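You operate a simulated robot arm through the tools that you are given. There is no shell and no other tool. Be economical: measure what you need, move in short steps, check, and stop when the job is done.

You are at the controls of a simulated two-armed robot. One attempt, no reset.

Task
Close up the test bench: light off, gauge arm down, force display cleared, hold locker shut and latched.

It is judged by the outcome, as a careful person would: the job done as asked, and still so three seconds after it is handed in. It fails if anything else is knocked over, pushed out of place, dropped, spilled or broken.

Robot
Two 7-joint arms with two-finger parallel grippers on one trunk, on a base that drives. Base frame: it is fixed to the floor where the robot stands at the start and does not move with it; the origin is under the middle of the robot, x ahead of it, y to its left, z up. Lengths are in m, angles in rad, forces in N, time in s.
The left shoulder is at the start at [0.06, 0.143, 0.926], the right one opposite. With the tool pointing down near the work surface each hand reaches from about 0.24 to 0.68 m from the robot's upright axis, wherever it stands, measured 20 degrees to its own side. Places, roughly: clear key [0.7, -1.1, 0.9]; drain knob [0.4, -1.7, 0.6]; gauge arm [0.6, -0.5, 1]; light switch [0.5, 0, 0.9]; locker door [0.3, -1.2, 0.7]; locker latch [0.4, -1.6, 0.8]; pull tester [0.5, -0.9, 0.9]; test valve [0.5, -1.8, 1]. Payload 1.57 kg a hand.
The tool frame of a hand sits at the grasp point between the pads (the TCP): z along the fingers, y along the line on which they close. The tips reach 0.03 m beyond it. The gripper opens to 0.11 m. The fingers are 0.024 m wide and 0.012 m thick; the gripper's body (0.048 by 0.112 m) begins 0.078 m behind the TCP.
Orientation is that of the tool frame in the base frame, as a unit quaternion [w, x, y, z]. With the fingers straight down and closing along the base's y, the tool's x points along the base's -x, its y along +y and its z along -z.

Tools
- The arms move only by the tool jog_arm. It takes "left_moves", "right_moves" or both (then of equal length, played together; a hand with none holds still); each is a list of rows, each an object of numbers (a shift or turn left out is 0, a gripper value left out holds the last): "rx", "ry", "rz": the turn, a rotation vector about the tool's x, y, z in rad; "tx", "ty", "tz": the shift along the tool's x, y, z in m; "grip": the closure, from 0 (fully open) to 1 (shut). In form: [{"rx": .., "ry": .., "rz": .., "tx": .., "ty": .., "tz": .., "grip": ..}, ...]. A call has 1 to 20 rows; each row is the pose to reach, as a shift and turn from the pose commanded when the call began, along the tool's axes at that moment. A row lasts 0.2 s, in which the tool goes at most 0.05 m and 0.15 rad; a call with a longer step from one row to the next is refused whole, and so is a gripper value outside its range. Where a pose cannot be reached the arm comes as near as it can. A force on the tool above 50 N (or 10 N above the force at the start of the call, whichever is more), or a blocked arm, ends the call early, and 0.2 s more pass. Each finger travels about 0.045 m/s and halts on what it meets, pressing with about 30 N; the grip force reading is that of the motor and also rises with nothing between the fingers. The clock runs only during rows and for 0.2 s after the last one: add rows that repeat a pose to give the fingers time. It gives the time, the measured TCP pose, the force on the tool (base axes), the opening and the grip force at its end, in the units of the frame above (readings bear some noise), with the torque about the TCP (base axes, N m) and any sound that the robot's microphone picked up.
- Cameras (640 x 400 px; columns grow to the right, rows downward): "scene" is now at [0.0415, -0.0318, 1.5466]; the picture's right is [-0.40, -0.92, 0.00], its down [-0.68, 0.30, -0.67] and it looks along [0.61, -0.27, -0.74] (base axes); focal length 251 px, centre (320, 200). "left" rides on the left gripper at [0.07, -0.016, -0.141] in its tool frame; the picture's right is [0.23, 0.97, 0.00], its down [-0.85, 0.20, -0.48] and it looks along [-0.47, 0.11, 0.88] (tool axes); focal length 222 px, centre (320, 200). "right" rides on the right gripper at [0.07, 0.016, -0.141] in its tool frame; the picture's right is [-0.23, 0.97, 0.00], its down [-0.86, -0.20, -0.48] and it looks along [-0.47, -0.11, 0.88] (tool axes); focal length 222 px, centre (320, 200). There is no depth. A picture from a camera that has moved, and an enlarged one, comes with that camera's place and axes in the base frame and with its lens. The place of the scene camera against the robot may be out by one fixed shift of up to 0.012 m in any direction.
- grab_frame(camera): a new picture of that camera. The clock stands still meanwhile.
- raise_lower(by): slides the trunk up (or, below 0, down) by that many m; the arms and the scene camera ride with it, the base frame stays. It gives what a move gives, with no picture.
- drive_base(legs): drives the robot by 1 to 6 legs, each [ahead, left, turn to the left] in m, m and rad, along the robot's own axes; the way and the turn of a leg run together, so that a leg with both is an arc; at most 1.5 m and 3.142 rad a leg. The arms and the cameras ride along, it lands a little off, and it stops where it bumps. It gives what a move gives.
- aim_head(pan, tilt): turns the head with the scene camera to pan (to the left, within 1.501 rad either way) and tilt (down, from -0.506 to 1.204), counted from straight ahead of the robot. It gives what a move gives.
- enlarge(camera, box): a new picture of the part [left, top, right, bottom] of that camera's present view, enlarged. The clock stands still meanwhile.
- close_job(): hands the job in; it is judged then, once.

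Work in short steps. Places have to be worked out from the pictures, the camera data and where the tool is seen: move nearer, look again, correct. Check each grasp and each placing, and mend what went wrong. You have 120 turns and 88 pictures in all, those below and enlarged ones among them. Open the grippers and draw the arms clear of the work before you hand the job in, unless the task says otherwise; then end with one line.

The tools are called after "Call:" as name(argument=value, ...) on one line, values as JSON. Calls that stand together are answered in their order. jog_arm: Moves the arms, as the interface text tells. Its arguments: {"type":"object","properties":{"left_moves":{"type":"array","items":{"type":"object","properties":{"rx":{"type":"number"},"ry":{"type":"number"},"rz":{"type":"number"},"tx":{"type":"number"},"ty":{"type":"number"},"tz":{"type":"number"},"grip":{"type":"number"}}}},"right_moves":{"type":"array","items":{"type":"object","properties":{"rx":{"type":"number"},"ry":{"type":"number"},"rz":{"type":"number"},"tx":{"type":"number"},"ty":{"type":"number"},"tz":{"type":"number"},"grip":{"type":"number"}}}}},"required":[]} The other tools are called the same way: raise_lower (by) slides the trunk up or down; drive_base (legs) drives the base; aim_head (pan, tilt) turns the head that bears the scene camera; grab_frame (camera) takes a picture; enlarge (camera, box) takes an enlarged picture of a part of a camera's view; close_job () hands the job in.

At the start:

```text
clock: 0.0
left_tcp_pos: [0.4865, 0.0519, 0.9995]
left_tcp_rot: [-0.001, 0.002, 1.0, -0.001]
left_ft_force: [0.0, -0.3, 0.0]
left_wrist_torque: [0.0, -0.02, -0.03]
left_width: 0.1099
left_grasp_force: 0.1
right_tcp_pos: [0.3823, -0.3673, 1.0012]
right_tcp_rot: [0.0, -0.001, 1.0, 0.0]
right_ft_force: [-0.1, -0.1, -0.4]
right_wrist_torque: [-0.01, 0.0, -0.01]
right_width: 0.11
right_grasp_force: 0.0
trunk travel left (down, up): [-0.525, 0.065]
robot x, y, heading: [-0.0013, -0.0023, -0.003]
head pan, tilt: [-0.415, 0.834]
```

scene: 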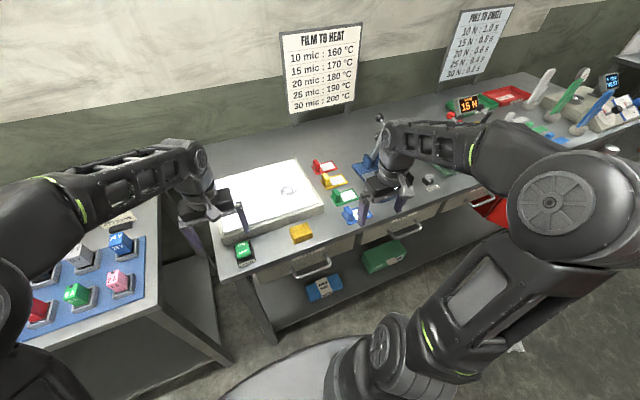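
right: 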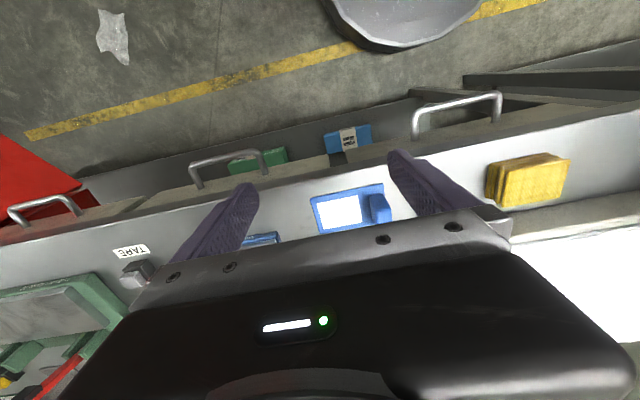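
left: 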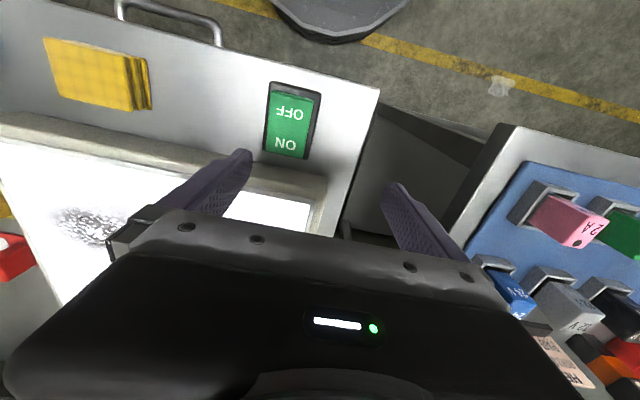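

The left wrist camera shows a green rocker marked ON/OFF. I'll enlarge it, and look along the bench to the right.

Call:
enlarge(camera="left", box=[220, 50, 380, 190])

Call:
enlarge(camera="scene", box=[320, 60, 640, 260])

```text
2.86 times, centred on (300, 120) of left
camera zoom: at [0.4168, 0.0345, 1.1413], right [-0.23, 0.97, 0.0], down [0.85, 0.2, 0.48], along [0.47, 0.11, -0.88], focal length 635 px, centre (377, 429)
```

zoom: 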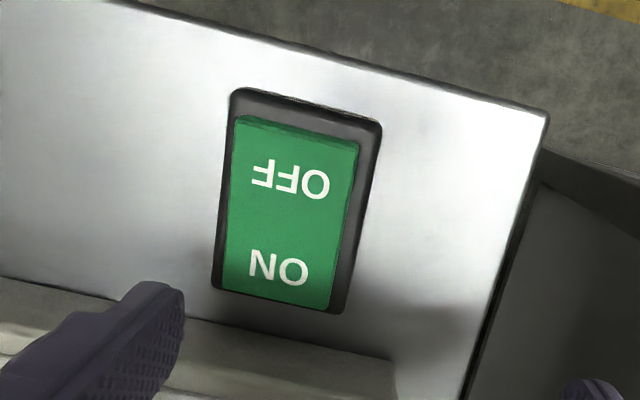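

```text
2.00 times, centred on (480, 160) of scene
camera zoom: at [0.0415, -0.0318, 1.5466], right [-0.4, -0.92, 0.0], down [-0.68, 0.3, -0.67], along [0.61, -0.27, -0.74], focal length 502 px, centre (0, 280)
```

zoom: 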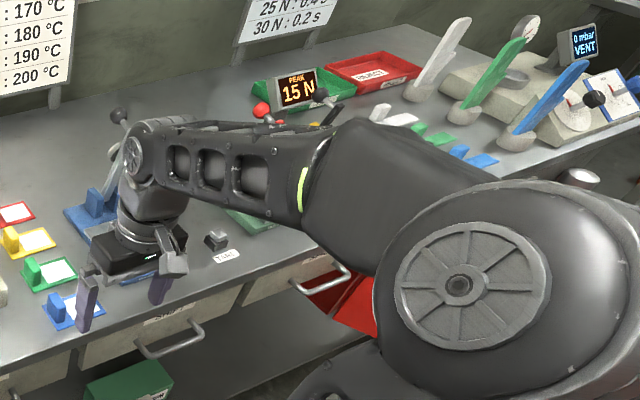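

ON is pressed in; the OFF end is at about (0.445, 0.016). I'll bring the closed left fingers above it, and then check.

Call:
jog_arm(left_moves=[{"tz": -0.03, "grip": 1}, {"tx": 0.044, "ty": -0.018, "tz": -0.03}, {"tx": 0.044, "ty": -0.036, "tz": -0.03}, {"tx": 0.044, "ty": -0.036, "tz": -0.03}, {"tx": 0.044, "ty": -0.036, "tz": -0.01}, {"tx": 0.044, "ty": -0.036, "tz": 0}, {"tx": 0.044, "ty": -0.036, "tz": 0}, {"tx": 0.044, "ty": -0.036, "tz": 0}])

Call:
grab_frame(camera="left")

```text
clock: 1.8
left_tcp_pos: [0.4418, 0.0153, 0.9988]
left_tcp_rot: [0.0, 0.001, 1.0, -0.001]
left_ft_force: [0.1, 0.5, -0.2]
left_wrist_torque: [0.0, 0.01, 0.0]
left_width: 0.0
left_grasp_force: 21.2
right_tcp_pos: [0.3829, -0.3675, 0.9995]
right_tcp_rot: [0.0, 0.001, 1.0, 0.0]
right_ft_force: [-0.2, 0.7, 0.2]
right_wrist_torque: [0.01, 0.0, -0.02]
right_width: 0.1102
right_grasp_force: 0.1
trunk travel left (down, up): [-0.525, 0.065]
robot x, y, heading: [-0.0032, -0.0009, 0.002]
head pan, tilt: [-0.415, 0.834]
```

```text
82 pictures are left
camera left: at [0.372, -0.0019, 1.141], right [-0.23, 0.97, 0.0], down [0.85, 0.2, 0.48], along [0.47, 0.11, -0.88], focal length 222 px, centre (320, 200)
```

left: 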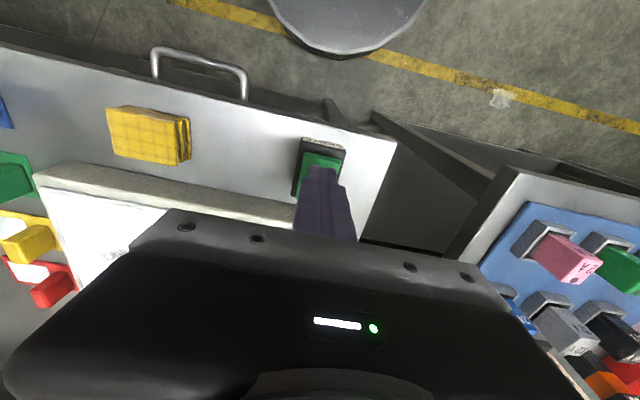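

Fingertips are over the OFF half. Pressing straight down in small steps.

Call:
jog_arm(left_moves=[{"tz": 0.01}, {"tz": 0.016}, {"tz": 0.02}, {"tz": 0.024}, {"tz": 0.028}, {"tz": 0.032}])

```text
clock: 3.2
left_tcp_pos: [0.4429, 0.0151, 0.968]
left_tcp_rot: [0.001, 0.001, 1.0, -0.001]
left_ft_force: [-0.1, -0.3, 2.0]
left_wrist_torque: [0.01, 0.01, -0.01]
left_width: 0.0001
left_grasp_force: 21.7
right_tcp_pos: [0.3834, -0.3677, 0.9999]
right_tcp_rot: [0.001, 0.0, 1.0, 0.0]
right_ft_force: [-0.5, 0.5, -0.1]
right_wrist_torque: [-0.02, -0.03, -0.04]
right_width: 0.11
right_grasp_force: 0.1
trunk travel left (down, up): [-0.525, 0.065]
robot x, y, heading: [-0.0002, -0.0012, 0.002]
head pan, tilt: [-0.415, 0.834]
```

Tips are at about 0.938 with only 2 N; I'll continue a bit, guarded.

Call:
jog_arm(left_moves=[{"tz": 0.003}, {"tz": 0.006}, {"tz": 0.008}])

Call:
grab_frame(camera="left")

```text
clock: 3.9
left_tcp_pos: [0.4434, 0.015, 0.9664]
left_tcp_rot: [0.006, 0.001, 1.0, -0.004]
left_ft_force: [-9.4, 4.5, 23.8]
left_wrist_torque: [0.18, -0.01, 0.11]
left_width: 0.0
left_grasp_force: 21.2
right_tcp_pos: [0.3807, -0.3666, 1.0002]
right_tcp_rot: [0.0, -0.001, 1.0, 0.001]
right_ft_force: [-0.4, -1.3, 0.6]
right_wrist_torque: [0.0, 0.01, 0.0]
right_width: 0.11
right_grasp_force: 0.1
trunk travel left (down, up): [-0.525, 0.065]
robot x, y, heading: [-0.0024, -0.0009, -0.003]
head pan, tilt: [-0.415, 0.834]
stopped in row 3 (left hand): the force on the tool passed its limit (the readings are from after the stop); the commanded pose is now the measured one
```

```text
81 pictures are left
camera left: at [0.3715, -0.001, 1.1087], right [-0.23, 0.97, -0.01], down [0.85, 0.2, 0.49], along [0.48, 0.1, -0.87], focal length 222 px, centre (320, 200)
```

left: 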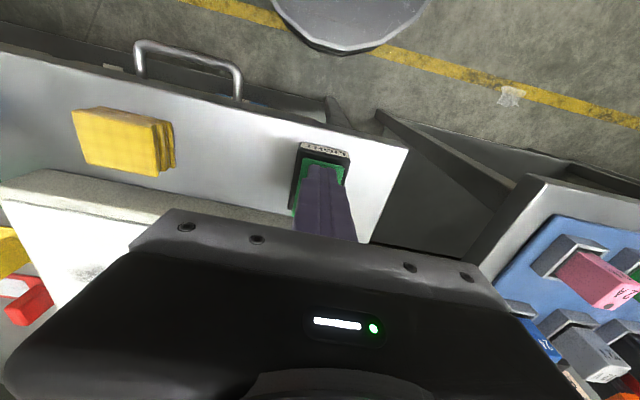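

Reached a hard stop. Retreating upward and back to the side to see the rocker and lamp state.

Call:
jog_arm(left_moves=[{"tz": -0.03}, {"tz": -0.07}, {"tz": -0.1, "tx": -0.04}, {"tz": -0.1, "tx": -0.06, "ty": 0.03}])

Call:
grab_frame(camera="left")

Call:
grab_frame(camera="scene")

```text
clock: 4.9
left_tcp_pos: [0.5048, 0.0467, 1.0677]
left_tcp_rot: [0.005, 0.0, 1.0, -0.003]
left_ft_force: [0.1, 0.2, 0.9]
left_wrist_torque: [-0.03, 0.01, 0.01]
left_width: 0.0
left_grasp_force: 21.1
right_tcp_pos: [0.3824, -0.3671, 0.9999]
right_tcp_rot: [0.0, 0.0, 1.0, -0.001]
right_ft_force: [0.8, 0.9, 0.7]
right_wrist_torque: [-0.03, -0.04, 0.03]
right_width: 0.1099
right_grasp_force: 0.1
trunk travel left (down, up): [-0.525, 0.065]
robot x, y, heading: [-0.0008, -0.001, -0.003]
head pan, tilt: [-0.415, 0.834]
```

```text
80 pictures are left
camera left: at [0.4332, 0.0306, 1.2077], right [-0.23, 0.97, -0.01], down [0.85, 0.2, 0.49], along [0.48, 0.1, -0.87], focal length 222 px, centre (320, 200)
```

left: 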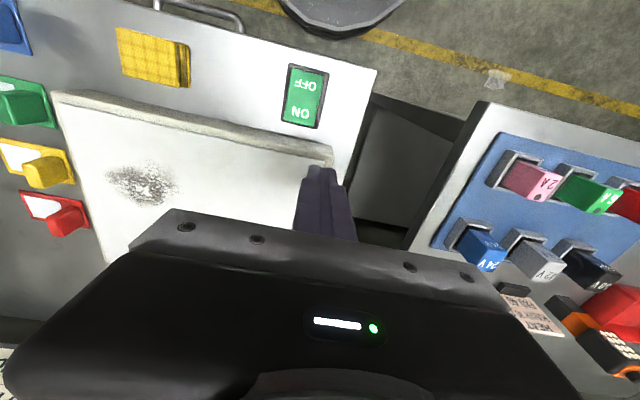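

```text
79 pictures are left
camera scene: at [0.0413, -0.0306, 1.5467], right [-0.4, -0.92, 0.0], down [-0.68, 0.3, -0.67], along [0.61, -0.27, -0.74], focal length 251 px, centre (320, 200)
```

scene: 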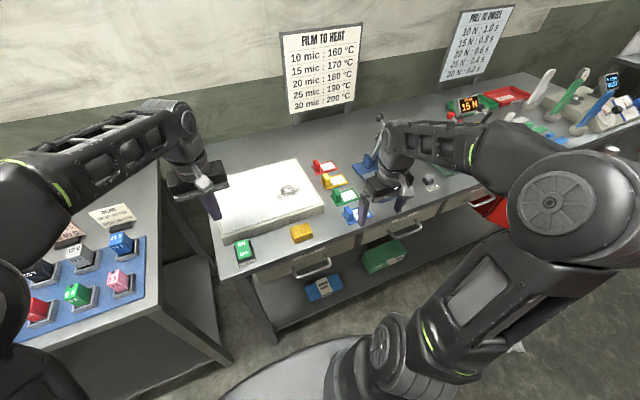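

The table looks dimmer (off-white instead of saturated white). I'll verify the rocker's tilt.

Call:
enlarge(camera="left", box=[260, 40, 360, 140])

Call:
enlarge(camera="right", box=[0, 200, 200, 400])

```text
4.00 times, centred on (310, 90) of left
camera zoom: at [0.4332, 0.0306, 1.2077], right [-0.23, 0.97, -0.01], down [0.85, 0.2, 0.49], along [0.48, 0.1, -0.87], focal length 888 px, centre (360, 640)
```

zoom: 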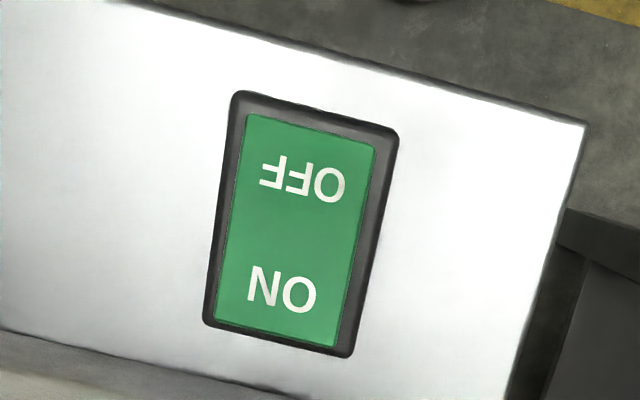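

```text
2.00 times, centred on (100, 300) of right
camera zoom: at [0.3131, -0.3503, 1.1411], right [0.23, 0.97, 0.0], down [0.86, -0.2, 0.48], along [0.47, -0.11, -0.88], focal length 444 px, centre (760, 0)
```

zoom: 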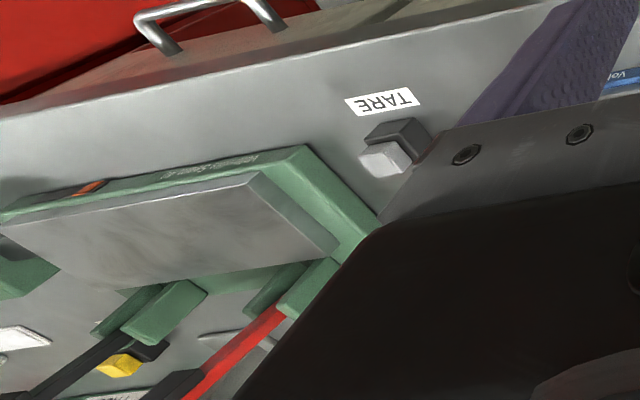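

The light is off. Next I'll raise both hands and pan the head toward the gauge to see its arm.

Call:
jog_arm(left_moves=[{"tz": -0.05, "tx": 0.04}, {"tz": -0.1, "tx": 0.08}, {"tz": -0.13, "tx": 0.12}, {"tz": -0.13, "tx": 0.12}], right_moves=[{"tz": -0.05}, {"tz": -0.1, "ty": 0.04}, {"tz": -0.15, "ty": 0.08}, {"tz": -0.19, "ty": 0.12}])

Call:
grab_frame(camera="right")

Call:
grab_frame(camera="scene")

```text
refused: row 1 steps farther than a row can; nothing moved
```

```text
76 pictures are left
camera right: at [0.3131, -0.3503, 1.1411], right [0.23, 0.97, 0.0], down [0.86, -0.2, 0.48], along [0.47, -0.11, -0.88], focal length 222 px, centre (320, 200)
```

right: 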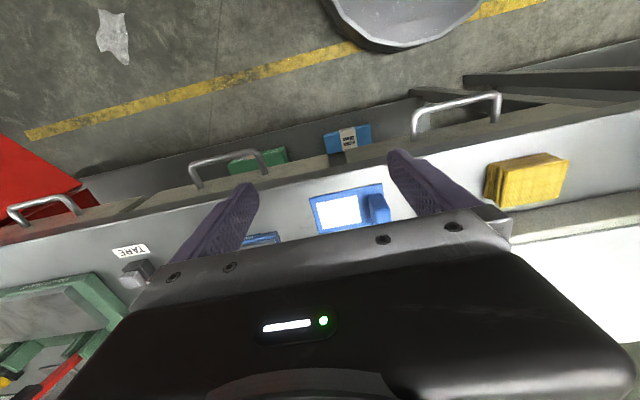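

```text
75 pictures are left
camera scene: at [0.0413, -0.0306, 1.5467], right [-0.4, -0.92, 0.0], down [-0.68, 0.3, -0.67], along [0.61, -0.27, -0.74], focal length 251 px, centre (320, 200)
```

scene: 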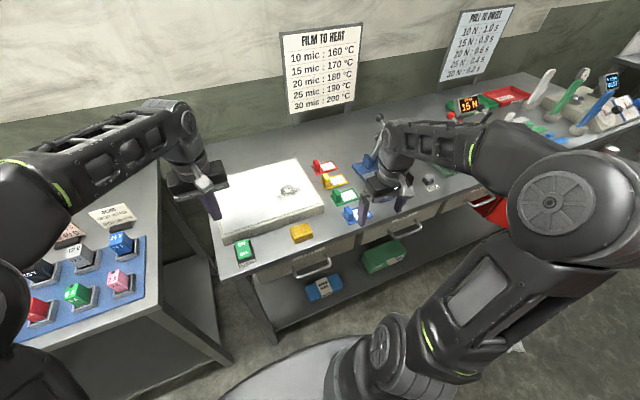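

Steps were too long; repeating with smaller ones.

Call:
jog_arm(left_moves=[{"tz": -0.03, "tx": 0.03}, {"tz": -0.06, "tx": 0.06}, {"tz": -0.09, "tx": 0.09}, {"tz": -0.12, "tx": 0.12}, {"tz": -0.12, "tx": 0.12}], right_moves=[{"tz": -0.045}, {"tz": -0.08, "ty": 0.03}, {"tz": -0.11, "ty": 0.06}, {"tz": -0.14, "ty": 0.09}, {"tz": -0.17, "ty": 0.12}])

Call:
aim_head(pan=-0.7, tilt=0.75)

Call:
grab_frame(camera="scene")

```text
clock: 6.1
left_tcp_pos: [0.4479, 0.0457, 1.1209]
left_tcp_rot: [0.005, 0.001, 1.0, -0.004]
left_ft_force: [-0.4, -0.5, -0.3]
left_wrist_torque: [0.0, -0.03, 0.0]
left_width: 0.0
left_grasp_force: 21.0
left hand out of reach, approached as far as the arm can: row 2, 3, 4, 5
right_tcp_pos: [0.4027, -0.2655, 1.1243]
right_tcp_rot: [-0.001, -0.001, 1.0, 0.0]
right_ft_force: [0.0, 0.7, 0.5]
right_wrist_torque: [0.03, -0.01, 0.01]
right_width: 0.1102
right_grasp_force: 0.1
right hand out of reach, approached as far as the arm can: row 4, 5
trunk travel left (down, up): [-0.525, 0.065]
robot x, y, heading: [-0.001, -0.0031, 0.002]
head pan, tilt: [-0.415, 0.834]
```

```text
clock: 6.9
left_tcp_pos: [0.4478, 0.0471, 1.12]
left_tcp_rot: [0.006, 0.001, 1.0, -0.003]
left_ft_force: [-0.7, 1.0, -0.2]
left_wrist_torque: [0.0, 0.0, -0.05]
left_width: 0.0002
left_grasp_force: 21.1
right_tcp_pos: [0.402, -0.2648, 1.1227]
right_tcp_rot: [0.0, 0.0, 1.0, 0.0]
right_ft_force: [0.8, 0.2, 0.2]
right_wrist_torque: [0.0, -0.04, -0.03]
right_width: 0.11
right_grasp_force: 0.0
trunk travel left (down, up): [-0.525, 0.065]
robot x, y, heading: [-0.0005, -0.0001, 0.003]
head pan, tilt: [-0.7, 0.75]
```

```text
74 pictures are left
camera scene: at [0.0328, -0.0534, 1.5534], right [-0.64, -0.77, 0.0], down [-0.52, 0.44, -0.73], along [0.56, -0.47, -0.68], focal length 251 px, centre (320, 200)
```

scene: 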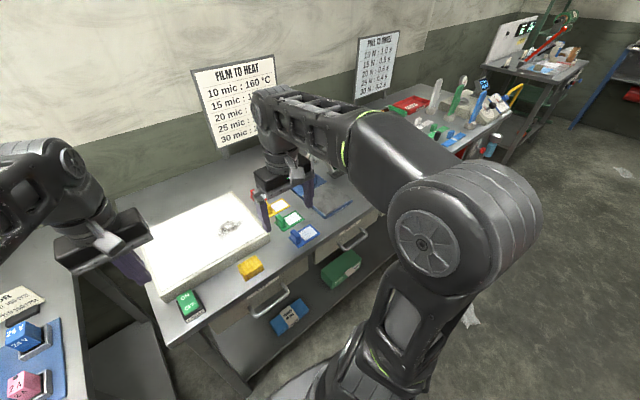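

I'll drive the base 0.5 m to its right along the bench; hands stay in front of the gauge arm (x≈0.65).

Call:
drive_base(legs=[[0, -0.5, 0]])

Call:
aim_head(pan=0.0, tilt=0.8)

Call:
grab_frame(camera="scene")

Call:
grab_frame(camera="left")

```text
clock: 9.8
left_tcp_pos: [0.4469, -0.4546, 1.1212]
left_tcp_rot: [0.006, 0.002, 1.0, -0.002]
left_ft_force: [-0.2, 0.7, 1.0]
left_wrist_torque: [0.05, 0.01, 0.04]
left_width: 0.0001
left_grasp_force: 21.4
right_tcp_pos: [0.4012, -0.7666, 1.1235]
right_tcp_rot: [0.0, -0.001, 1.0, 0.0]
right_ft_force: [0.1, 0.2, 0.1]
right_wrist_torque: [0.04, 0.02, 0.01]
right_width: 0.11
right_grasp_force: 0.0
trunk travel left (down, up): [-0.525, 0.065]
robot x, y, heading: [-0.0016, -0.4989, -0.004]
head pan, tilt: [-0.7, 0.75]
```

```text
clock: 10.9
left_tcp_pos: [0.447, -0.4558, 1.1215]
left_tcp_rot: [0.006, 0.001, 1.0, -0.003]
left_ft_force: [0.0, 0.1, -0.4]
left_wrist_torque: [0.0, -0.02, -0.02]
left_width: 0.0001
left_grasp_force: 21.4
right_tcp_pos: [0.4009, -0.7663, 1.1241]
right_tcp_rot: [0.0, 0.001, 1.0, 0.0]
right_ft_force: [0.0, -0.8, -0.1]
right_wrist_torque: [0.0, 0.02, -0.01]
right_width: 0.1099
right_grasp_force: 0.1
trunk travel left (down, up): [-0.525, 0.065]
robot x, y, heading: [-0.002, -0.5005, 0.002]
head pan, tilt: [0.0, 0.799]
```

```text
73 pictures are left
camera scene: at [0.0497, -0.5011, 1.5494], right [0.0, -1.0, 0.0], down [-0.72, 0.0, -0.7], along [0.7, 0.0, -0.72], focal length 251 px, centre (320, 200)
```

scene: 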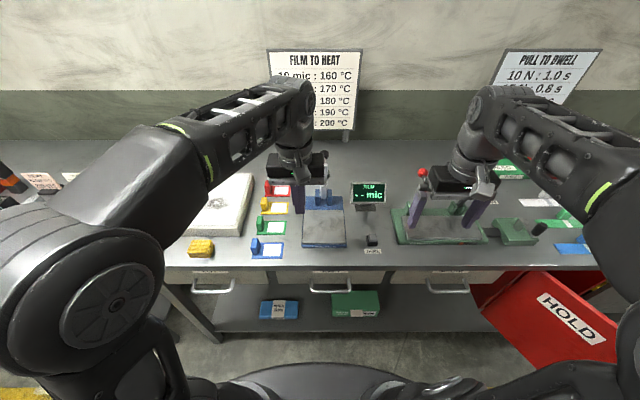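

```text
72 pictures are left
camera left: at [0.3756, -0.4713, 1.2613], right [-0.22, 0.97, -0.01], down [0.85, 0.2, 0.49], along [0.48, 0.1, -0.87], focal length 222 px, centre (320, 200)
```

left: 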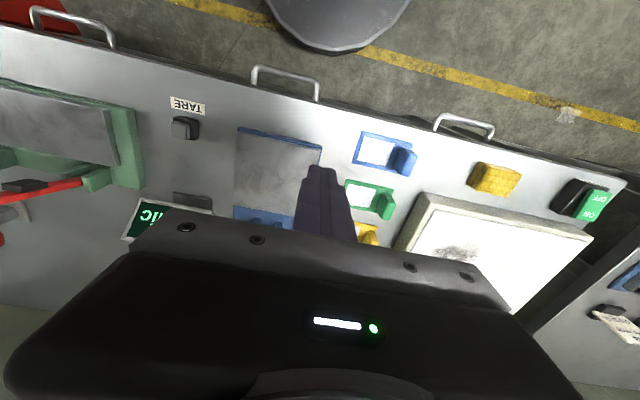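

The blue film gauge is behind the left hand. Moving left hand left (and back) for a clear view.

Call:
jog_arm(left_moves=[{"ty": 0.045}, {"ty": 0.09}, {"ty": 0.135}, {"ty": 0.18}])

Call:
grab_frame(camera="scene")

Call:
enlarge(camera="scene", box=[260, 140, 420, 260])

```text
clock: 11.9
left_tcp_pos: [0.4474, -0.2743, 1.1187]
left_tcp_rot: [0.006, 0.002, 1.0, -0.003]
left_ft_force: [-0.5, 0.2, -0.2]
left_wrist_torque: [-0.03, 0.02, -0.03]
left_width: 0.0002
left_grasp_force: 21.7
right_tcp_pos: [0.4026, -0.7653, 1.1233]
right_tcp_rot: [-0.001, -0.001, 1.0, 0.0]
right_ft_force: [-0.4, 0.4, -1.0]
right_wrist_torque: [-0.02, 0.0, -0.03]
right_width: 0.1097
right_grasp_force: 0.2
trunk travel left (down, up): [-0.525, 0.065]
robot x, y, heading: [-0.0017, -0.4996, -0.004]
head pan, tilt: [0.0, 0.799]
```

```text
71 pictures are left
camera scene: at [0.0496, -0.5007, 1.5494], right [0.0, -1.0, 0.0], down [-0.72, 0.0, -0.7], along [0.7, 0.0, -0.72], focal length 251 px, centre (320, 200)
```

scene: 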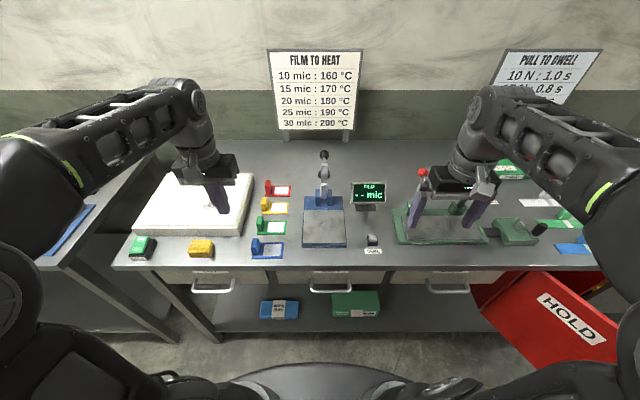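

```text
3.33 times, centred on (340, 200) of scene
camera zoom: at [0.0496, -0.5007, 1.5494], right [0.0, -1.0, 0.0], down [-0.72, 0.0, -0.7], along [0.7, 0.0, -0.72], focal length 836 px, centre (253, 200)
```

zoom: 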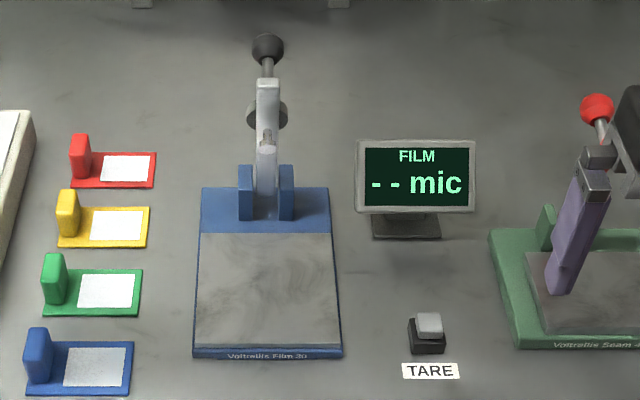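

The gauge arm stands up: hinge ≈(0.615,-0.513,0.98), ball ≈(0.65,-0.513,1.12). I'll raise the trunk a little and shift right so the left arm can reach it, then pitch the left tool forward.

Call:
raise_lower(by=0.06)

Call:
drive_base(legs=[[0, -0.18, 0]])

Call:
jog_arm(left_moves=[{"ry": 0.12, "grip": 0.4}, {"ry": 0.24}, {"ry": 0.36}, {"ry": 0.48}, {"ry": 0.6}, {"ry": 0.72}, {"ry": 0.8}])

Call:
grab_frame(camera="scene")

Call:
grab_frame(camera="left")

```text
clock: 12.9
left_tcp_pos: [0.4481, -0.2745, 1.1789]
left_tcp_rot: [0.006, 0.002, 1.0, -0.003]
left_ft_force: [0.3, -0.1, -0.5]
left_wrist_torque: [0.04, 0.01, 0.01]
left_width: 0.0002
left_grasp_force: 21.5
right_tcp_pos: [0.4027, -0.7673, 1.1835]
right_tcp_rot: [0.0, 0.0, 1.0, 0.0]
right_ft_force: [0.0, 1.3, 0.0]
right_wrist_torque: [-0.01, 0.0, 0.0]
right_width: 0.1098
right_grasp_force: 0.1
trunk travel left (down, up): [-0.585, 0.005]
robot x, y, heading: [0.0016, -0.4991, 0.002]
head pan, tilt: [0.0, 0.799]
```

```text
clock: 14.4
left_tcp_pos: [0.4471, -0.4533, 1.1789]
left_tcp_rot: [0.005, 0.0, 1.0, -0.003]
left_ft_force: [0.0, -0.6, -0.6]
left_wrist_torque: [0.05, -0.03, -0.03]
left_width: 0.0001
left_grasp_force: 21.7
right_tcp_pos: [0.4036, -0.9459, 1.1829]
right_tcp_rot: [0.0, 0.0, 1.0, 0.001]
right_ft_force: [0.3, -0.4, -0.4]
right_wrist_torque: [0.05, -0.03, 0.02]
right_width: 0.11
right_grasp_force: 0.0
trunk travel left (down, up): [-0.585, 0.005]
robot x, y, heading: [0.0013, -0.6774, 0.001]
head pan, tilt: [0.0, 0.799]
```

```text
clock: 16.0
left_tcp_pos: [0.4143, -0.4209, 1.0411]
left_tcp_rot: [-0.193, -0.007, 0.981, -0.008]
left_ft_force: [0.0, -0.7, -1.3]
left_wrist_torque: [0.04, 0.02, 0.0]
left_width: 0.066
left_grasp_force: 0.0
left hand out of reach, approached as far as the arm can: row 1, 2, 3, 4, 5, 6, 7
right_tcp_pos: [0.4047, -0.944, 1.1838]
right_tcp_rot: [-0.002, -0.001, 1.0, -0.001]
right_ft_force: [-0.3, 0.5, 0.3]
right_wrist_torque: [-0.02, 0.03, 0.01]
right_width: 0.1099
right_grasp_force: 0.1
trunk travel left (down, up): [-0.585, 0.005]
robot x, y, heading: [0.0013, -0.6801, 0.005]
head pan, tilt: [0.0, 0.799]
```

```text
69 pictures are left
camera scene: at [0.051, -0.679, 1.6093], right [0.0, -1.0, 0.0], down [-0.72, 0.0, -0.7], along [0.7, 0.0, -0.72], focal length 251 px, centre (320, 200)
```

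scene: 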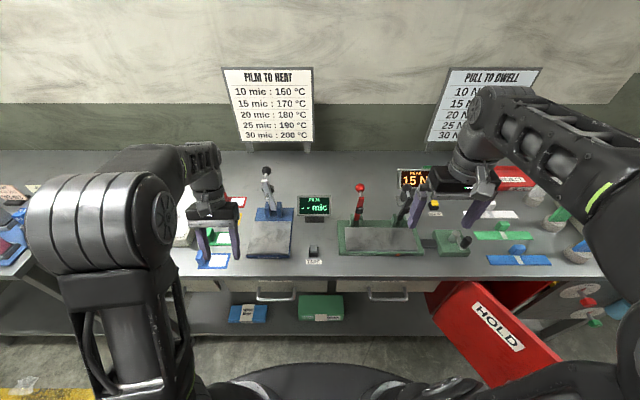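

```text
68 pictures are left
camera left: at [0.4028, -0.4364, 1.1995], right [-0.22, 0.97, 0.07], down [0.97, 0.22, 0.12], along [0.1, 0.1, -0.99], focal length 222 px, centre (320, 200)
```

left: 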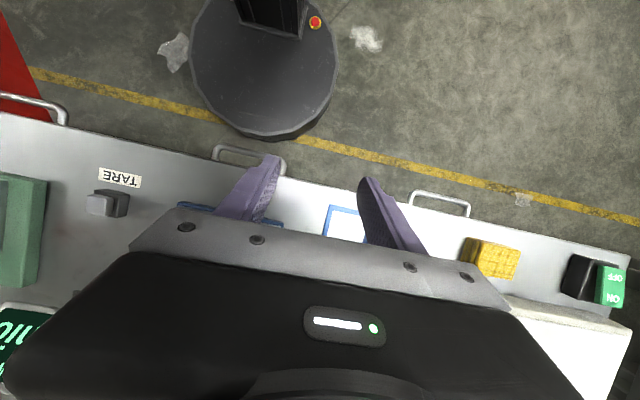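

Wrong pitch direction. I'll tilt the other way while lifting back up.

Call:
jog_arm(left_moves=[{"ry": -0.14, "tz": -0.025}, {"ry": -0.28, "tz": -0.05}, {"ry": -0.42, "tz": -0.075}, {"ry": -0.56, "tz": -0.1}, {"ry": -0.7, "tz": -0.128}, {"ry": -0.84, "tz": -0.128}, {"ry": -0.98, "tz": -0.128}, {"ry": -1.1, "tz": -0.128}])

Call:
enlarge(camera="scene", box=[160, 140, 400, 290])

Call:
grab_frame(camera="left")

```text
clock: 17.8
left_tcp_pos: [0.4594, -0.4231, 1.1616]
left_tcp_rot: [0.35, -0.009, 0.937, -0.004]
left_ft_force: [0.9, 0.9, -0.1]
left_wrist_torque: [0.02, 0.01, 0.02]
left_width: 0.0661
left_grasp_force: 0.1
right_tcp_pos: [0.4023, -0.9443, 1.1831]
right_tcp_rot: [0.0, -0.001, 1.0, 0.0]
right_ft_force: [-1.5, -0.6, -0.3]
right_wrist_torque: [0.02, -0.02, 0.0]
right_width: 0.1099
right_grasp_force: 0.0
trunk travel left (down, up): [-0.585, 0.005]
robot x, y, heading: [0.0005, -0.6803, -0.001]
head pan, tilt: [0.0, 0.799]
```

```text
2.67 times, centred on (280, 215) of scene
camera zoom: at [0.0492, -0.68, 1.6095], right [0.0, -1.0, 0.0], down [-0.72, 0.0, -0.7], along [0.7, 0.0, -0.72], focal length 669 px, centre (427, 160)
```

zoom: 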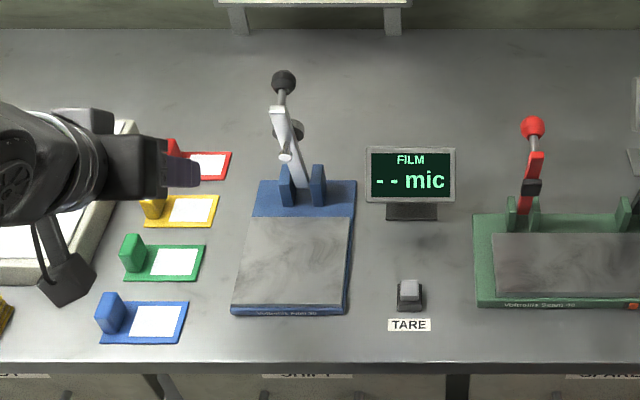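

```text
66 pictures are left
camera left: at [0.3139, -0.4408, 1.222], right [-0.19, 0.97, -0.16], down [0.33, 0.22, 0.92], along [0.93, 0.12, -0.36], focal length 222 px, centre (320, 200)
```

left: 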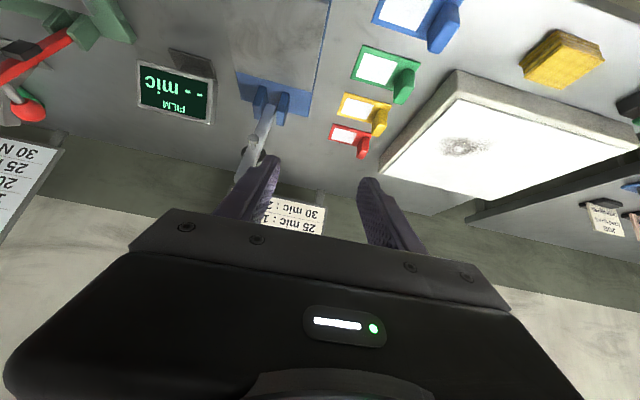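

Triangulated ball: (0.659,-0.513,1.114). Moving to a pre-grasp point about 8 cm short of it along the finger direction.

Call:
jog_arm(left_moves=[{"ty": -0.045}, {"ty": -0.09}, {"tx": -0.045, "ty": -0.09}, {"tx": -0.09, "ty": -0.09}, {"tx": -0.1195, "ty": -0.09, "tz": 0.03}, {"tx": -0.1195, "ty": -0.09, "tz": 0.07}, {"tx": -0.1195, "ty": -0.09, "tz": 0.09}])

Call:
grab_frame(camera="left")

Call:
enlarge(camera="scene", box=[160, 140, 400, 290])

```text
clock: 19.4
left_tcp_pos: [0.6104, -0.5093, 1.1697]
left_tcp_rot: [0.349, -0.01, 0.937, -0.002]
left_ft_force: [-0.1, -0.5, 0.2]
left_wrist_torque: [0.0, -0.01, -0.02]
left_width: 0.066
left_grasp_force: 0.1
right_tcp_pos: [0.4035, -0.9457, 1.1832]
right_tcp_rot: [0.0, -0.001, 1.0, 0.0]
right_ft_force: [-0.3, -1.0, -0.2]
right_wrist_torque: [0.01, -0.02, 0.02]
right_width: 0.11
right_grasp_force: 0.0
trunk travel left (down, up): [-0.585, 0.005]
robot x, y, heading: [0.0002, -0.6819, 0.004]
head pan, tilt: [0.0, 0.799]
```

```text
65 pictures are left
camera left: at [0.4657, -0.5281, 1.2325], right [-0.19, 0.97, -0.16], down [0.33, 0.22, 0.92], along [0.92, 0.12, -0.36], focal length 222 px, centre (320, 200)
```

left: 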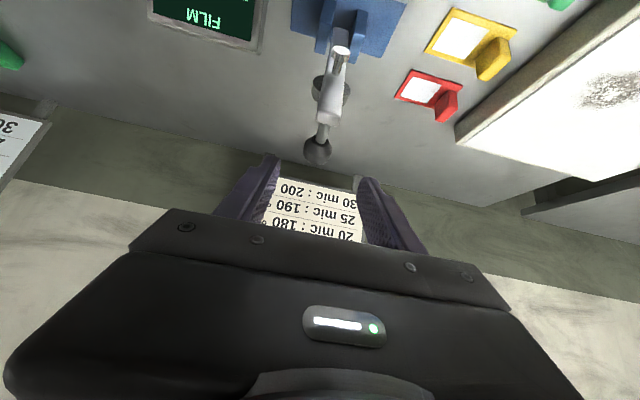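

```text
2.67 times, centred on (280, 215) of scene
camera zoom: at [0.0504, -0.68, 1.6094], right [0.0, -1.0, 0.0], down [-0.72, 0.0, -0.7], along [0.7, 0.0, -0.72], focal length 669 px, centre (427, 160)
```

zoom: 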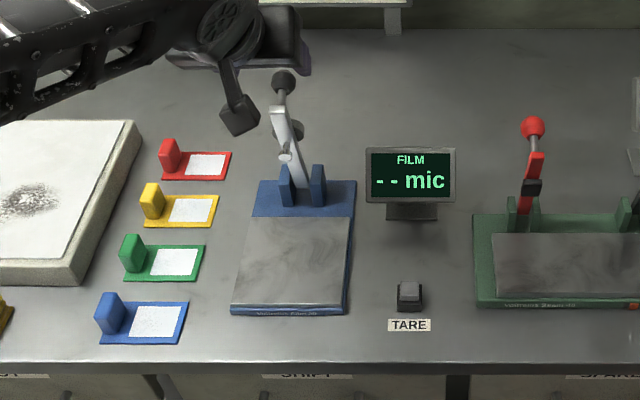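

The wrist view agrees (ball ≈(0.659,-0.513,1.107)). Advancing along the fingers and closing on the ball.

Call:
jog_arm(left_moves=[{"ty": -0.004, "tz": 0.03}, {"ty": -0.004, "tz": 0.06}, {"ty": -0.004, "tz": 0.077, "tx": 0.002}, {"ty": -0.004, "tz": 0.077, "tx": 0.002}])

Call:
grab_frame(camera="left")

```text
clock: 20.4
left_tcp_pos: [0.6569, -0.5134, 1.113]
left_tcp_rot: [0.349, -0.01, 0.937, -0.002]
left_ft_force: [-0.6, 0.9, 0.3]
left_wrist_torque: [-0.02, 0.0, -0.03]
left_width: 0.0661
left_grasp_force: 0.1
right_tcp_pos: [0.4018, -0.9443, 1.183]
right_tcp_rot: [0.0, -0.001, 1.0, 0.0]
right_ft_force: [0.8, 0.1, 0.0]
right_wrist_torque: [0.02, 0.0, 0.01]
right_width: 0.1103
right_grasp_force: 0.1
trunk travel left (down, up): [-0.585, 0.005]
robot x, y, heading: [-0.0019, -0.6797, 0.0]
head pan, tilt: [0.0, 0.799]
```

```text
63 pictures are left
camera left: at [0.5131, -0.532, 1.1737], right [-0.19, 0.97, -0.16], down [0.33, 0.22, 0.92], along [0.93, 0.12, -0.36], focal length 222 px, centre (320, 200)
```

left: 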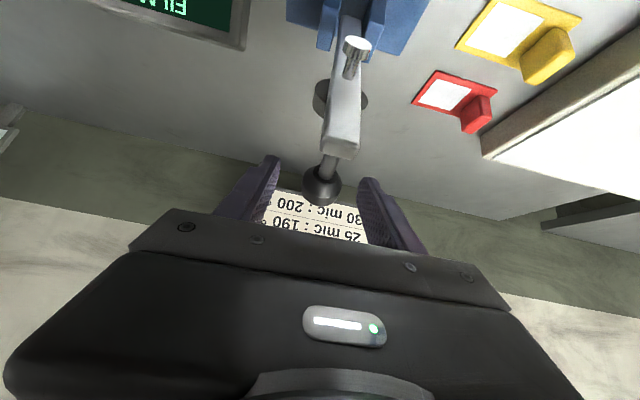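

The ball lies between the fingers, ~1 cm beyond the TCP. Advance 1.2 cm and close.

Call:
jog_arm(left_moves=[{"tz": 0.012, "grip": 0.4}, {"tz": 0.012, "grip": 1}, {"tz": 0.012, "grip": 1}, {"tz": 0.012, "grip": 1}, {"tz": 0.012, "grip": 1}])

Call:
grab_frame(camera="left")

```text
clock: 21.6
left_tcp_pos: [0.6673, -0.514, 1.1023]
left_tcp_rot: [0.349, -0.009, 0.937, -0.003]
left_ft_force: [1.6, -1.6, 0.4]
left_wrist_torque: [0.07, -0.04, -0.35]
left_width: 0.0275
left_grasp_force: 29.1
right_tcp_pos: [0.4029, -0.9443, 1.1832]
right_tcp_rot: [-0.001, -0.001, 1.0, 0.001]
right_ft_force: [-0.3, -0.1, -0.6]
right_wrist_torque: [0.02, -0.01, -0.01]
right_width: 0.1101
right_grasp_force: 0.1
trunk travel left (down, up): [-0.585, 0.005]
robot x, y, heading: [-0.0013, -0.6803, 0.002]
head pan, tilt: [0.0, 0.799]
```

```text
62 pictures are left
camera left: at [0.5213, -0.5324, 1.1646], right [-0.19, 0.97, -0.16], down [0.33, 0.21, 0.92], along [0.93, 0.12, -0.36], focal length 222 px, centre (320, 200)
```

left: 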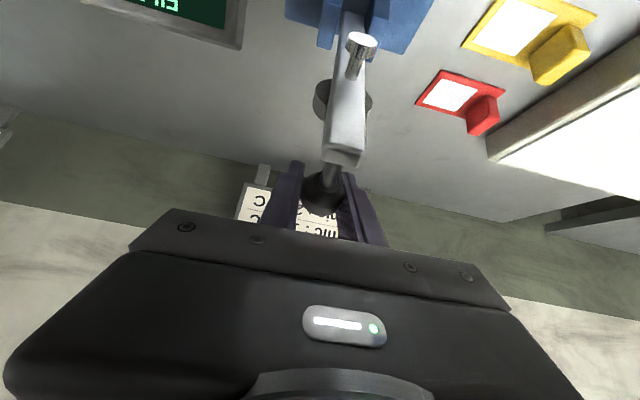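

Ball held (width 0.0275). Now swing the arm forward along its arc about the hinge (0.614, z 0.975, r≈0.138), first to 24° past vertical.

Call:
jog_arm(left_moves=[{"tx": 0.006, "tz": -0.011}, {"tx": 0.0139, "tz": -0.0217}, {"tx": 0.0336, "tz": -0.0427}, {"tx": 0.0572, "tz": -0.0591}, {"tx": 0.0837, "tz": -0.0703}, {"tx": 0.0837, "tz": -0.0703}])

Call:
enlarge(camera="scene", box=[160, 140, 400, 290])

Call:
grab_frame(camera="left")

```text
clock: 23.0
left_tcp_pos: [0.5609, -0.5131, 1.1013]
left_tcp_rot: [0.348, -0.011, 0.937, -0.003]
left_ft_force: [11.7, 4.8, -12.3]
left_wrist_torque: [0.28, -0.74, -0.03]
left_width: 0.0272
left_grasp_force: 37.8
right_tcp_pos: [0.4056, -0.9422, 1.1825]
right_tcp_rot: [0.0, -0.001, 1.0, -0.001]
right_ft_force: [-0.1, -0.3, 1.2]
right_wrist_torque: [0.0, 0.01, -0.02]
right_width: 0.1099
right_grasp_force: 0.0
trunk travel left (down, up): [-0.585, 0.005]
robot x, y, heading: [-0.0007, -0.6828, 0.001]
head pan, tilt: [0.0, 0.799]
```

```text
2.67 times, centred on (280, 215) of scene
camera zoom: at [0.0527, -0.6786, 1.6095], right [0.0, -1.0, 0.0], down [-0.72, 0.0, -0.7], along [0.7, 0.0, -0.72], focal length 669 px, centre (427, 160)
```

zoom: 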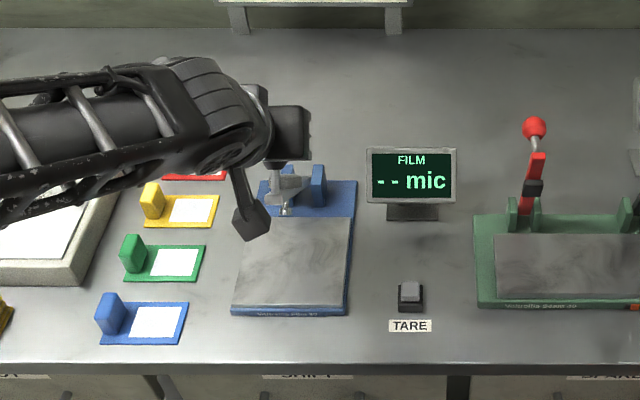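

```text
60 pictures are left
camera left: at [0.4145, -0.5329, 1.1629], right [-0.19, 0.97, -0.16], down [0.33, 0.22, 0.92], along [0.92, 0.12, -0.36], focal length 222 px, centre (320, 200)
```

left: 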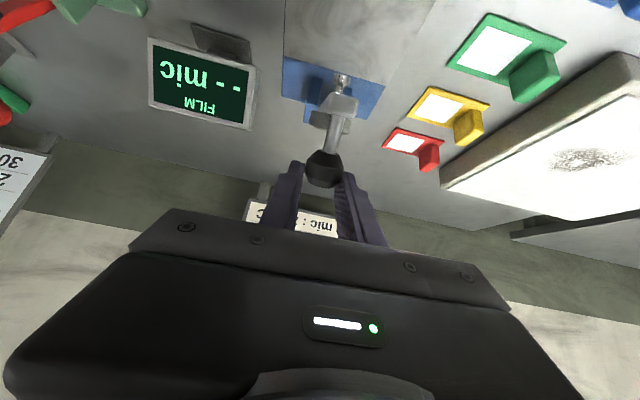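

The arm follows; the force points toward the hinge, so I'll tighten the radius slightly and continue down to ~72°.

Call:
jog_arm(left_moves=[{"tx": 0.0144, "tz": 0.002}, {"tx": 0.0288, "tz": 0.0022}, {"tx": 0.042, "tz": 0.0024}, {"tx": 0.056, "tz": 0.0027}, {"tx": 0.069, "tz": 0.006}, {"tx": 0.0825, "tz": 0.009}, {"tx": 0.095, "tz": 0.014}, {"tx": 0.1071, "tz": 0.0205}])

Call:
enlarge(camera="scene", box=[160, 140, 400, 290])

Call:
grab_frame(camera="left")

```text
clock: 24.8
left_tcp_pos: [0.4898, -0.5135, 1.0154]
left_tcp_rot: [0.349, -0.011, 0.937, -0.002]
left_ft_force: [5.4, 20.6, 3.8]
left_wrist_torque: [0.98, -1.08, -0.06]
left_width: 0.0274
left_grasp_force: 37.7
right_tcp_pos: [0.4032, -0.942, 1.183]
right_tcp_rot: [-0.001, 0.0, 1.0, -0.002]
right_ft_force: [-0.5, 0.0, 0.0]
right_wrist_torque: [0.01, -0.02, 0.02]
right_width: 0.1099
right_grasp_force: 0.0
trunk travel left (down, up): [-0.585, 0.005]
robot x, y, heading: [-0.0001, -0.6808, 0.004]
head pan, tilt: [0.0, 0.799]
```

```text
2.67 times, centred on (280, 215) of scene
camera zoom: at [0.0501, -0.6771, 1.6094], right [0.0, -1.0, 0.0], down [-0.72, 0.0, -0.7], along [0.7, 0.0, -0.72], focal length 669 px, centre (427, 160)
```

zoom: 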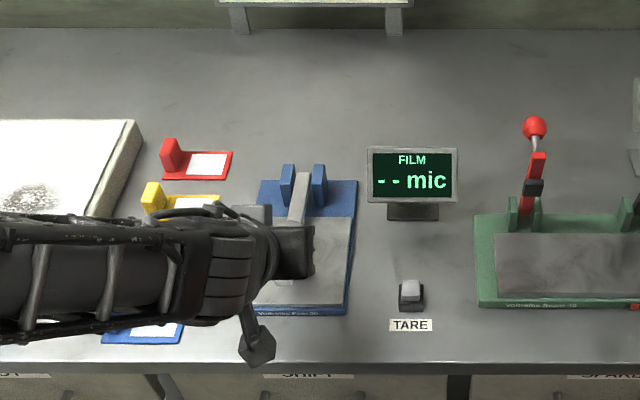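

```text
58 pictures are left
camera left: at [0.3447, -0.5333, 1.0772], right [-0.19, 0.97, -0.16], down [0.33, 0.22, 0.92], along [0.92, 0.12, -0.36], focal length 222 px, centre (320, 200)
```

left: 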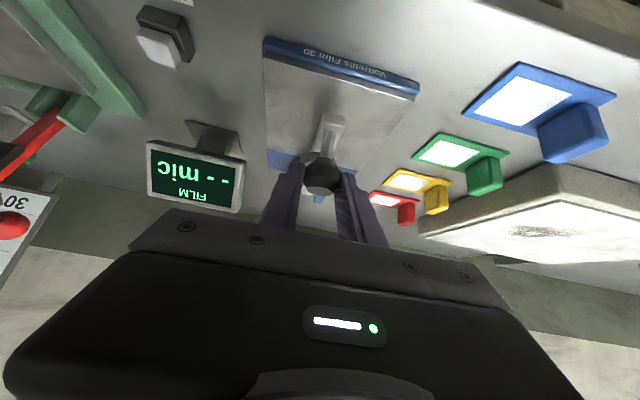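

Side force of 20 N in +y, so I'll ease 4 mm toward +y and lower further to ~84°.

Call:
jog_arm(left_moves=[{"ty": 0.002, "tx": 0.006, "tz": 0.004}, {"ty": 0.004, "tx": 0.011, "tz": 0.008}, {"ty": 0.004, "tx": 0.016, "tz": 0.012}, {"ty": 0.004, "tx": 0.0217, "tz": 0.0164}])

Call:
grab_frame(camera="left")

```text
clock: 25.8
left_tcp_pos: [0.485, -0.5141, 0.9928]
left_tcp_rot: [0.353, -0.01, 0.936, -0.002]
left_ft_force: [2.2, 8.9, 34.5]
left_wrist_torque: [0.49, -0.13, 0.05]
left_width: 0.0276
left_grasp_force: 37.7
right_tcp_pos: [0.4014, -0.9449, 1.1855]
right_tcp_rot: [0.001, -0.001, 1.0, 0.0]
right_ft_force: [-0.4, -0.4, 0.0]
right_wrist_torque: [0.04, 0.02, 0.01]
right_width: 0.1098
right_grasp_force: 0.1
trunk travel left (down, up): [-0.585, 0.005]
robot x, y, heading: [-0.0002, -0.6789, 0.002]
head pan, tilt: [0.0, 0.799]
```

```text
57 pictures are left
camera left: at [0.3389, -0.5329, 1.0528], right [-0.19, 0.97, -0.16], down [0.32, 0.22, 0.92], along [0.93, 0.12, -0.35], focal length 222 px, centre (320, 200)
```

left: 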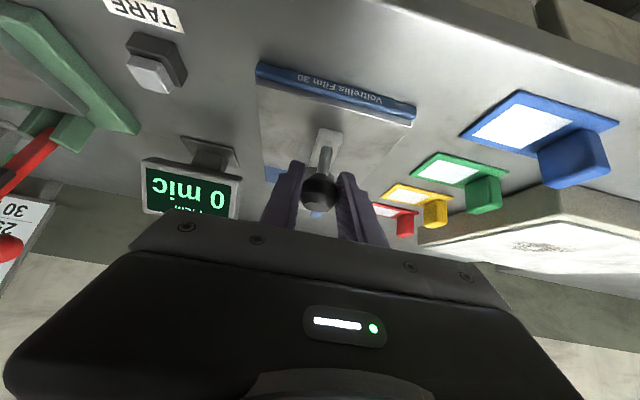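

Display reads "0 mic": arm is down and in contact. Releasing and withdrawing backward along the fingers.

Call:
jog_arm(left_moves=[{"tz": -0.003, "grip": 1}, {"tz": -0.003, "grip": 0.4}, {"tz": -0.003, "grip": 0.4}, {"tz": -0.003, "grip": 0.4}, {"tz": -0.003, "grip": 0.4}, {"tz": -0.04}, {"tz": -0.08}, {"tz": -0.12}])

Call:
grab_frame(camera="left")

Call:
enlarge(camera="scene", box=[160, 140, 400, 290])

```text
clock: 27.6
left_tcp_pos: [0.4265, -0.5177, 1.0953]
left_tcp_rot: [0.348, -0.01, 0.937, -0.003]
left_ft_force: [0.2, 0.2, 0.2]
left_wrist_torque: [0.0, 0.01, 0.02]
left_width: 0.0658
left_grasp_force: 0.1
left hand out of reach, approached as far as the arm can: row 7, 8
right_tcp_pos: [0.4025, -0.944, 1.1838]
right_tcp_rot: [0.0, -0.001, 1.0, 0.0]
right_ft_force: [-0.3, -0.2, 0.3]
right_wrist_torque: [-0.01, -0.07, 0.01]
right_width: 0.1097
right_grasp_force: 0.0
trunk travel left (down, up): [-0.585, 0.005]
robot x, y, heading: [-0.0015, -0.6811, -0.002]
head pan, tilt: [0.0, 0.799]
```

```text
56 pictures are left
camera left: at [0.2799, -0.5359, 1.1566], right [-0.19, 0.97, -0.16], down [0.33, 0.22, 0.92], along [0.92, 0.12, -0.36], focal length 222 px, centre (320, 200)
```

left: 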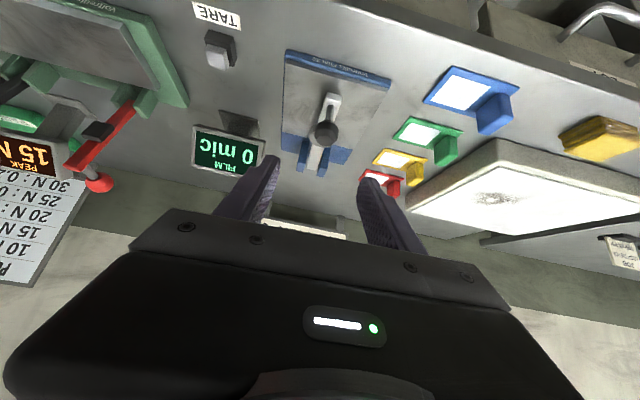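

```text
2.67 times, centred on (280, 215) of scene
camera zoom: at [0.0478, -0.6796, 1.6095], right [0.0, -1.0, 0.0], down [-0.72, 0.0, -0.7], along [0.7, 0.0, -0.72], focal length 669 px, centre (427, 160)
```

zoom: 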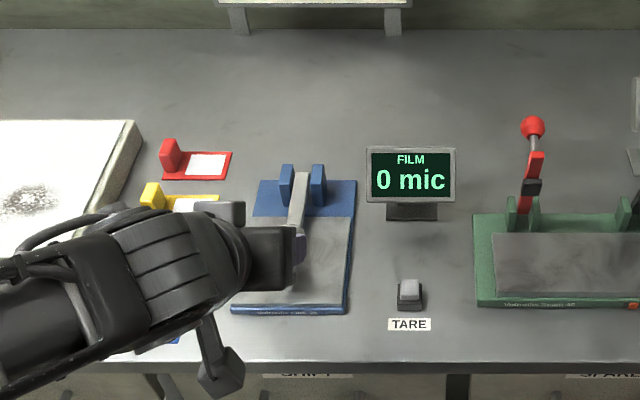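

Gauge arm is down. Now lift the left hand a bit and look to the right at the clear key and locker door before driving.

Call:
jog_arm(left_moves=[{"tx": -0.025, "tz": -0.005}, {"tx": -0.049, "tz": -0.011}])

Call:
aim_head(pan=-0.7, tilt=0.95)

Call:
grab_frame(camera="scene")

Call:
grab_frame(camera="right")

```text
clock: 28.2
left_tcp_pos: [0.4573, -0.5163, 1.1343]
left_tcp_rot: [0.349, -0.008, 0.937, -0.003]
left_ft_force: [-0.3, 0.8, 1.1]
left_wrist_torque: [0.0, 0.05, 0.03]
left_width: 0.066
left_grasp_force: 0.1
right_tcp_pos: [0.4032, -0.9454, 1.1827]
right_tcp_rot: [0.0, -0.001, 1.0, 0.0]
right_ft_force: [-1.0, -0.5, -0.2]
right_wrist_torque: [-0.02, 0.0, 0.0]
right_width: 0.1102
right_grasp_force: 0.1
trunk travel left (down, up): [-0.585, 0.005]
robot x, y, heading: [0.0009, -0.6844, -0.001]
head pan, tilt: [0.0, 0.799]
```

```text
clock: 29.3
left_tcp_pos: [0.4572, -0.5171, 1.134]
left_tcp_rot: [0.349, -0.01, 0.937, -0.003]
left_ft_force: [-0.6, 0.1, 0.4]
left_wrist_torque: [0.01, 0.01, -0.04]
left_width: 0.0658
left_grasp_force: 0.1
right_tcp_pos: [0.4018, -0.9452, 1.1833]
right_tcp_rot: [0.0, -0.001, 1.0, -0.001]
right_ft_force: [-0.3, 0.5, -0.2]
right_wrist_torque: [0.0, 0.0, 0.02]
right_width: 0.1101
right_grasp_force: 0.1
trunk travel left (down, up): [-0.585, 0.005]
robot x, y, heading: [0.0036, -0.6832, -0.002]
head pan, tilt: [-0.7, 0.949]
```

```text
54 pictures are left
camera scene: at [0.0248, -0.7268, 1.5979], right [-0.64, -0.77, 0.0], down [-0.62, 0.52, -0.58], along [0.45, -0.37, -0.81], focal length 251 px, centre (320, 200)
```

scene: 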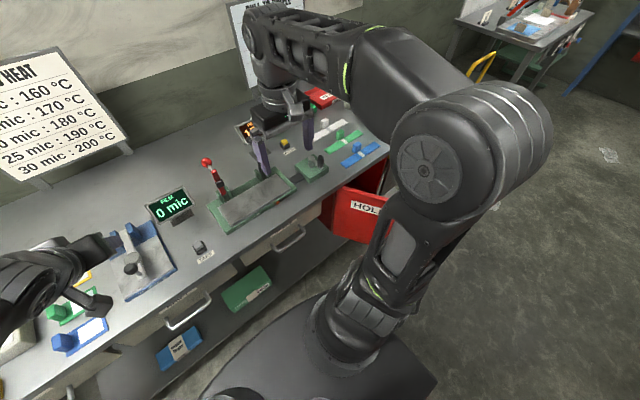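

```text
53 pictures are left
camera right: at [0.3335, -0.9282, 1.3244], right [0.23, 0.97, 0.0], down [0.86, -0.2, 0.48], along [0.47, -0.11, -0.88], focal length 222 px, centre (320, 200)
```

right: 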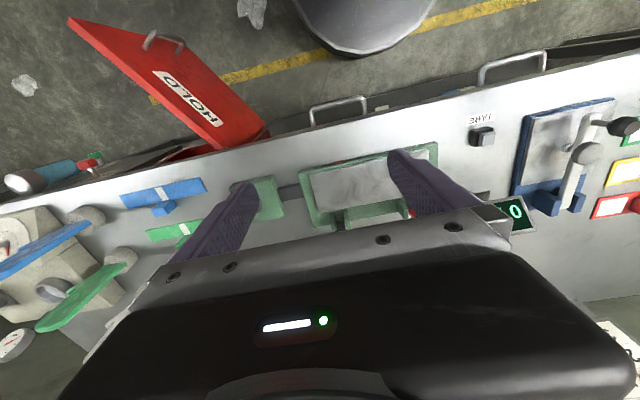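

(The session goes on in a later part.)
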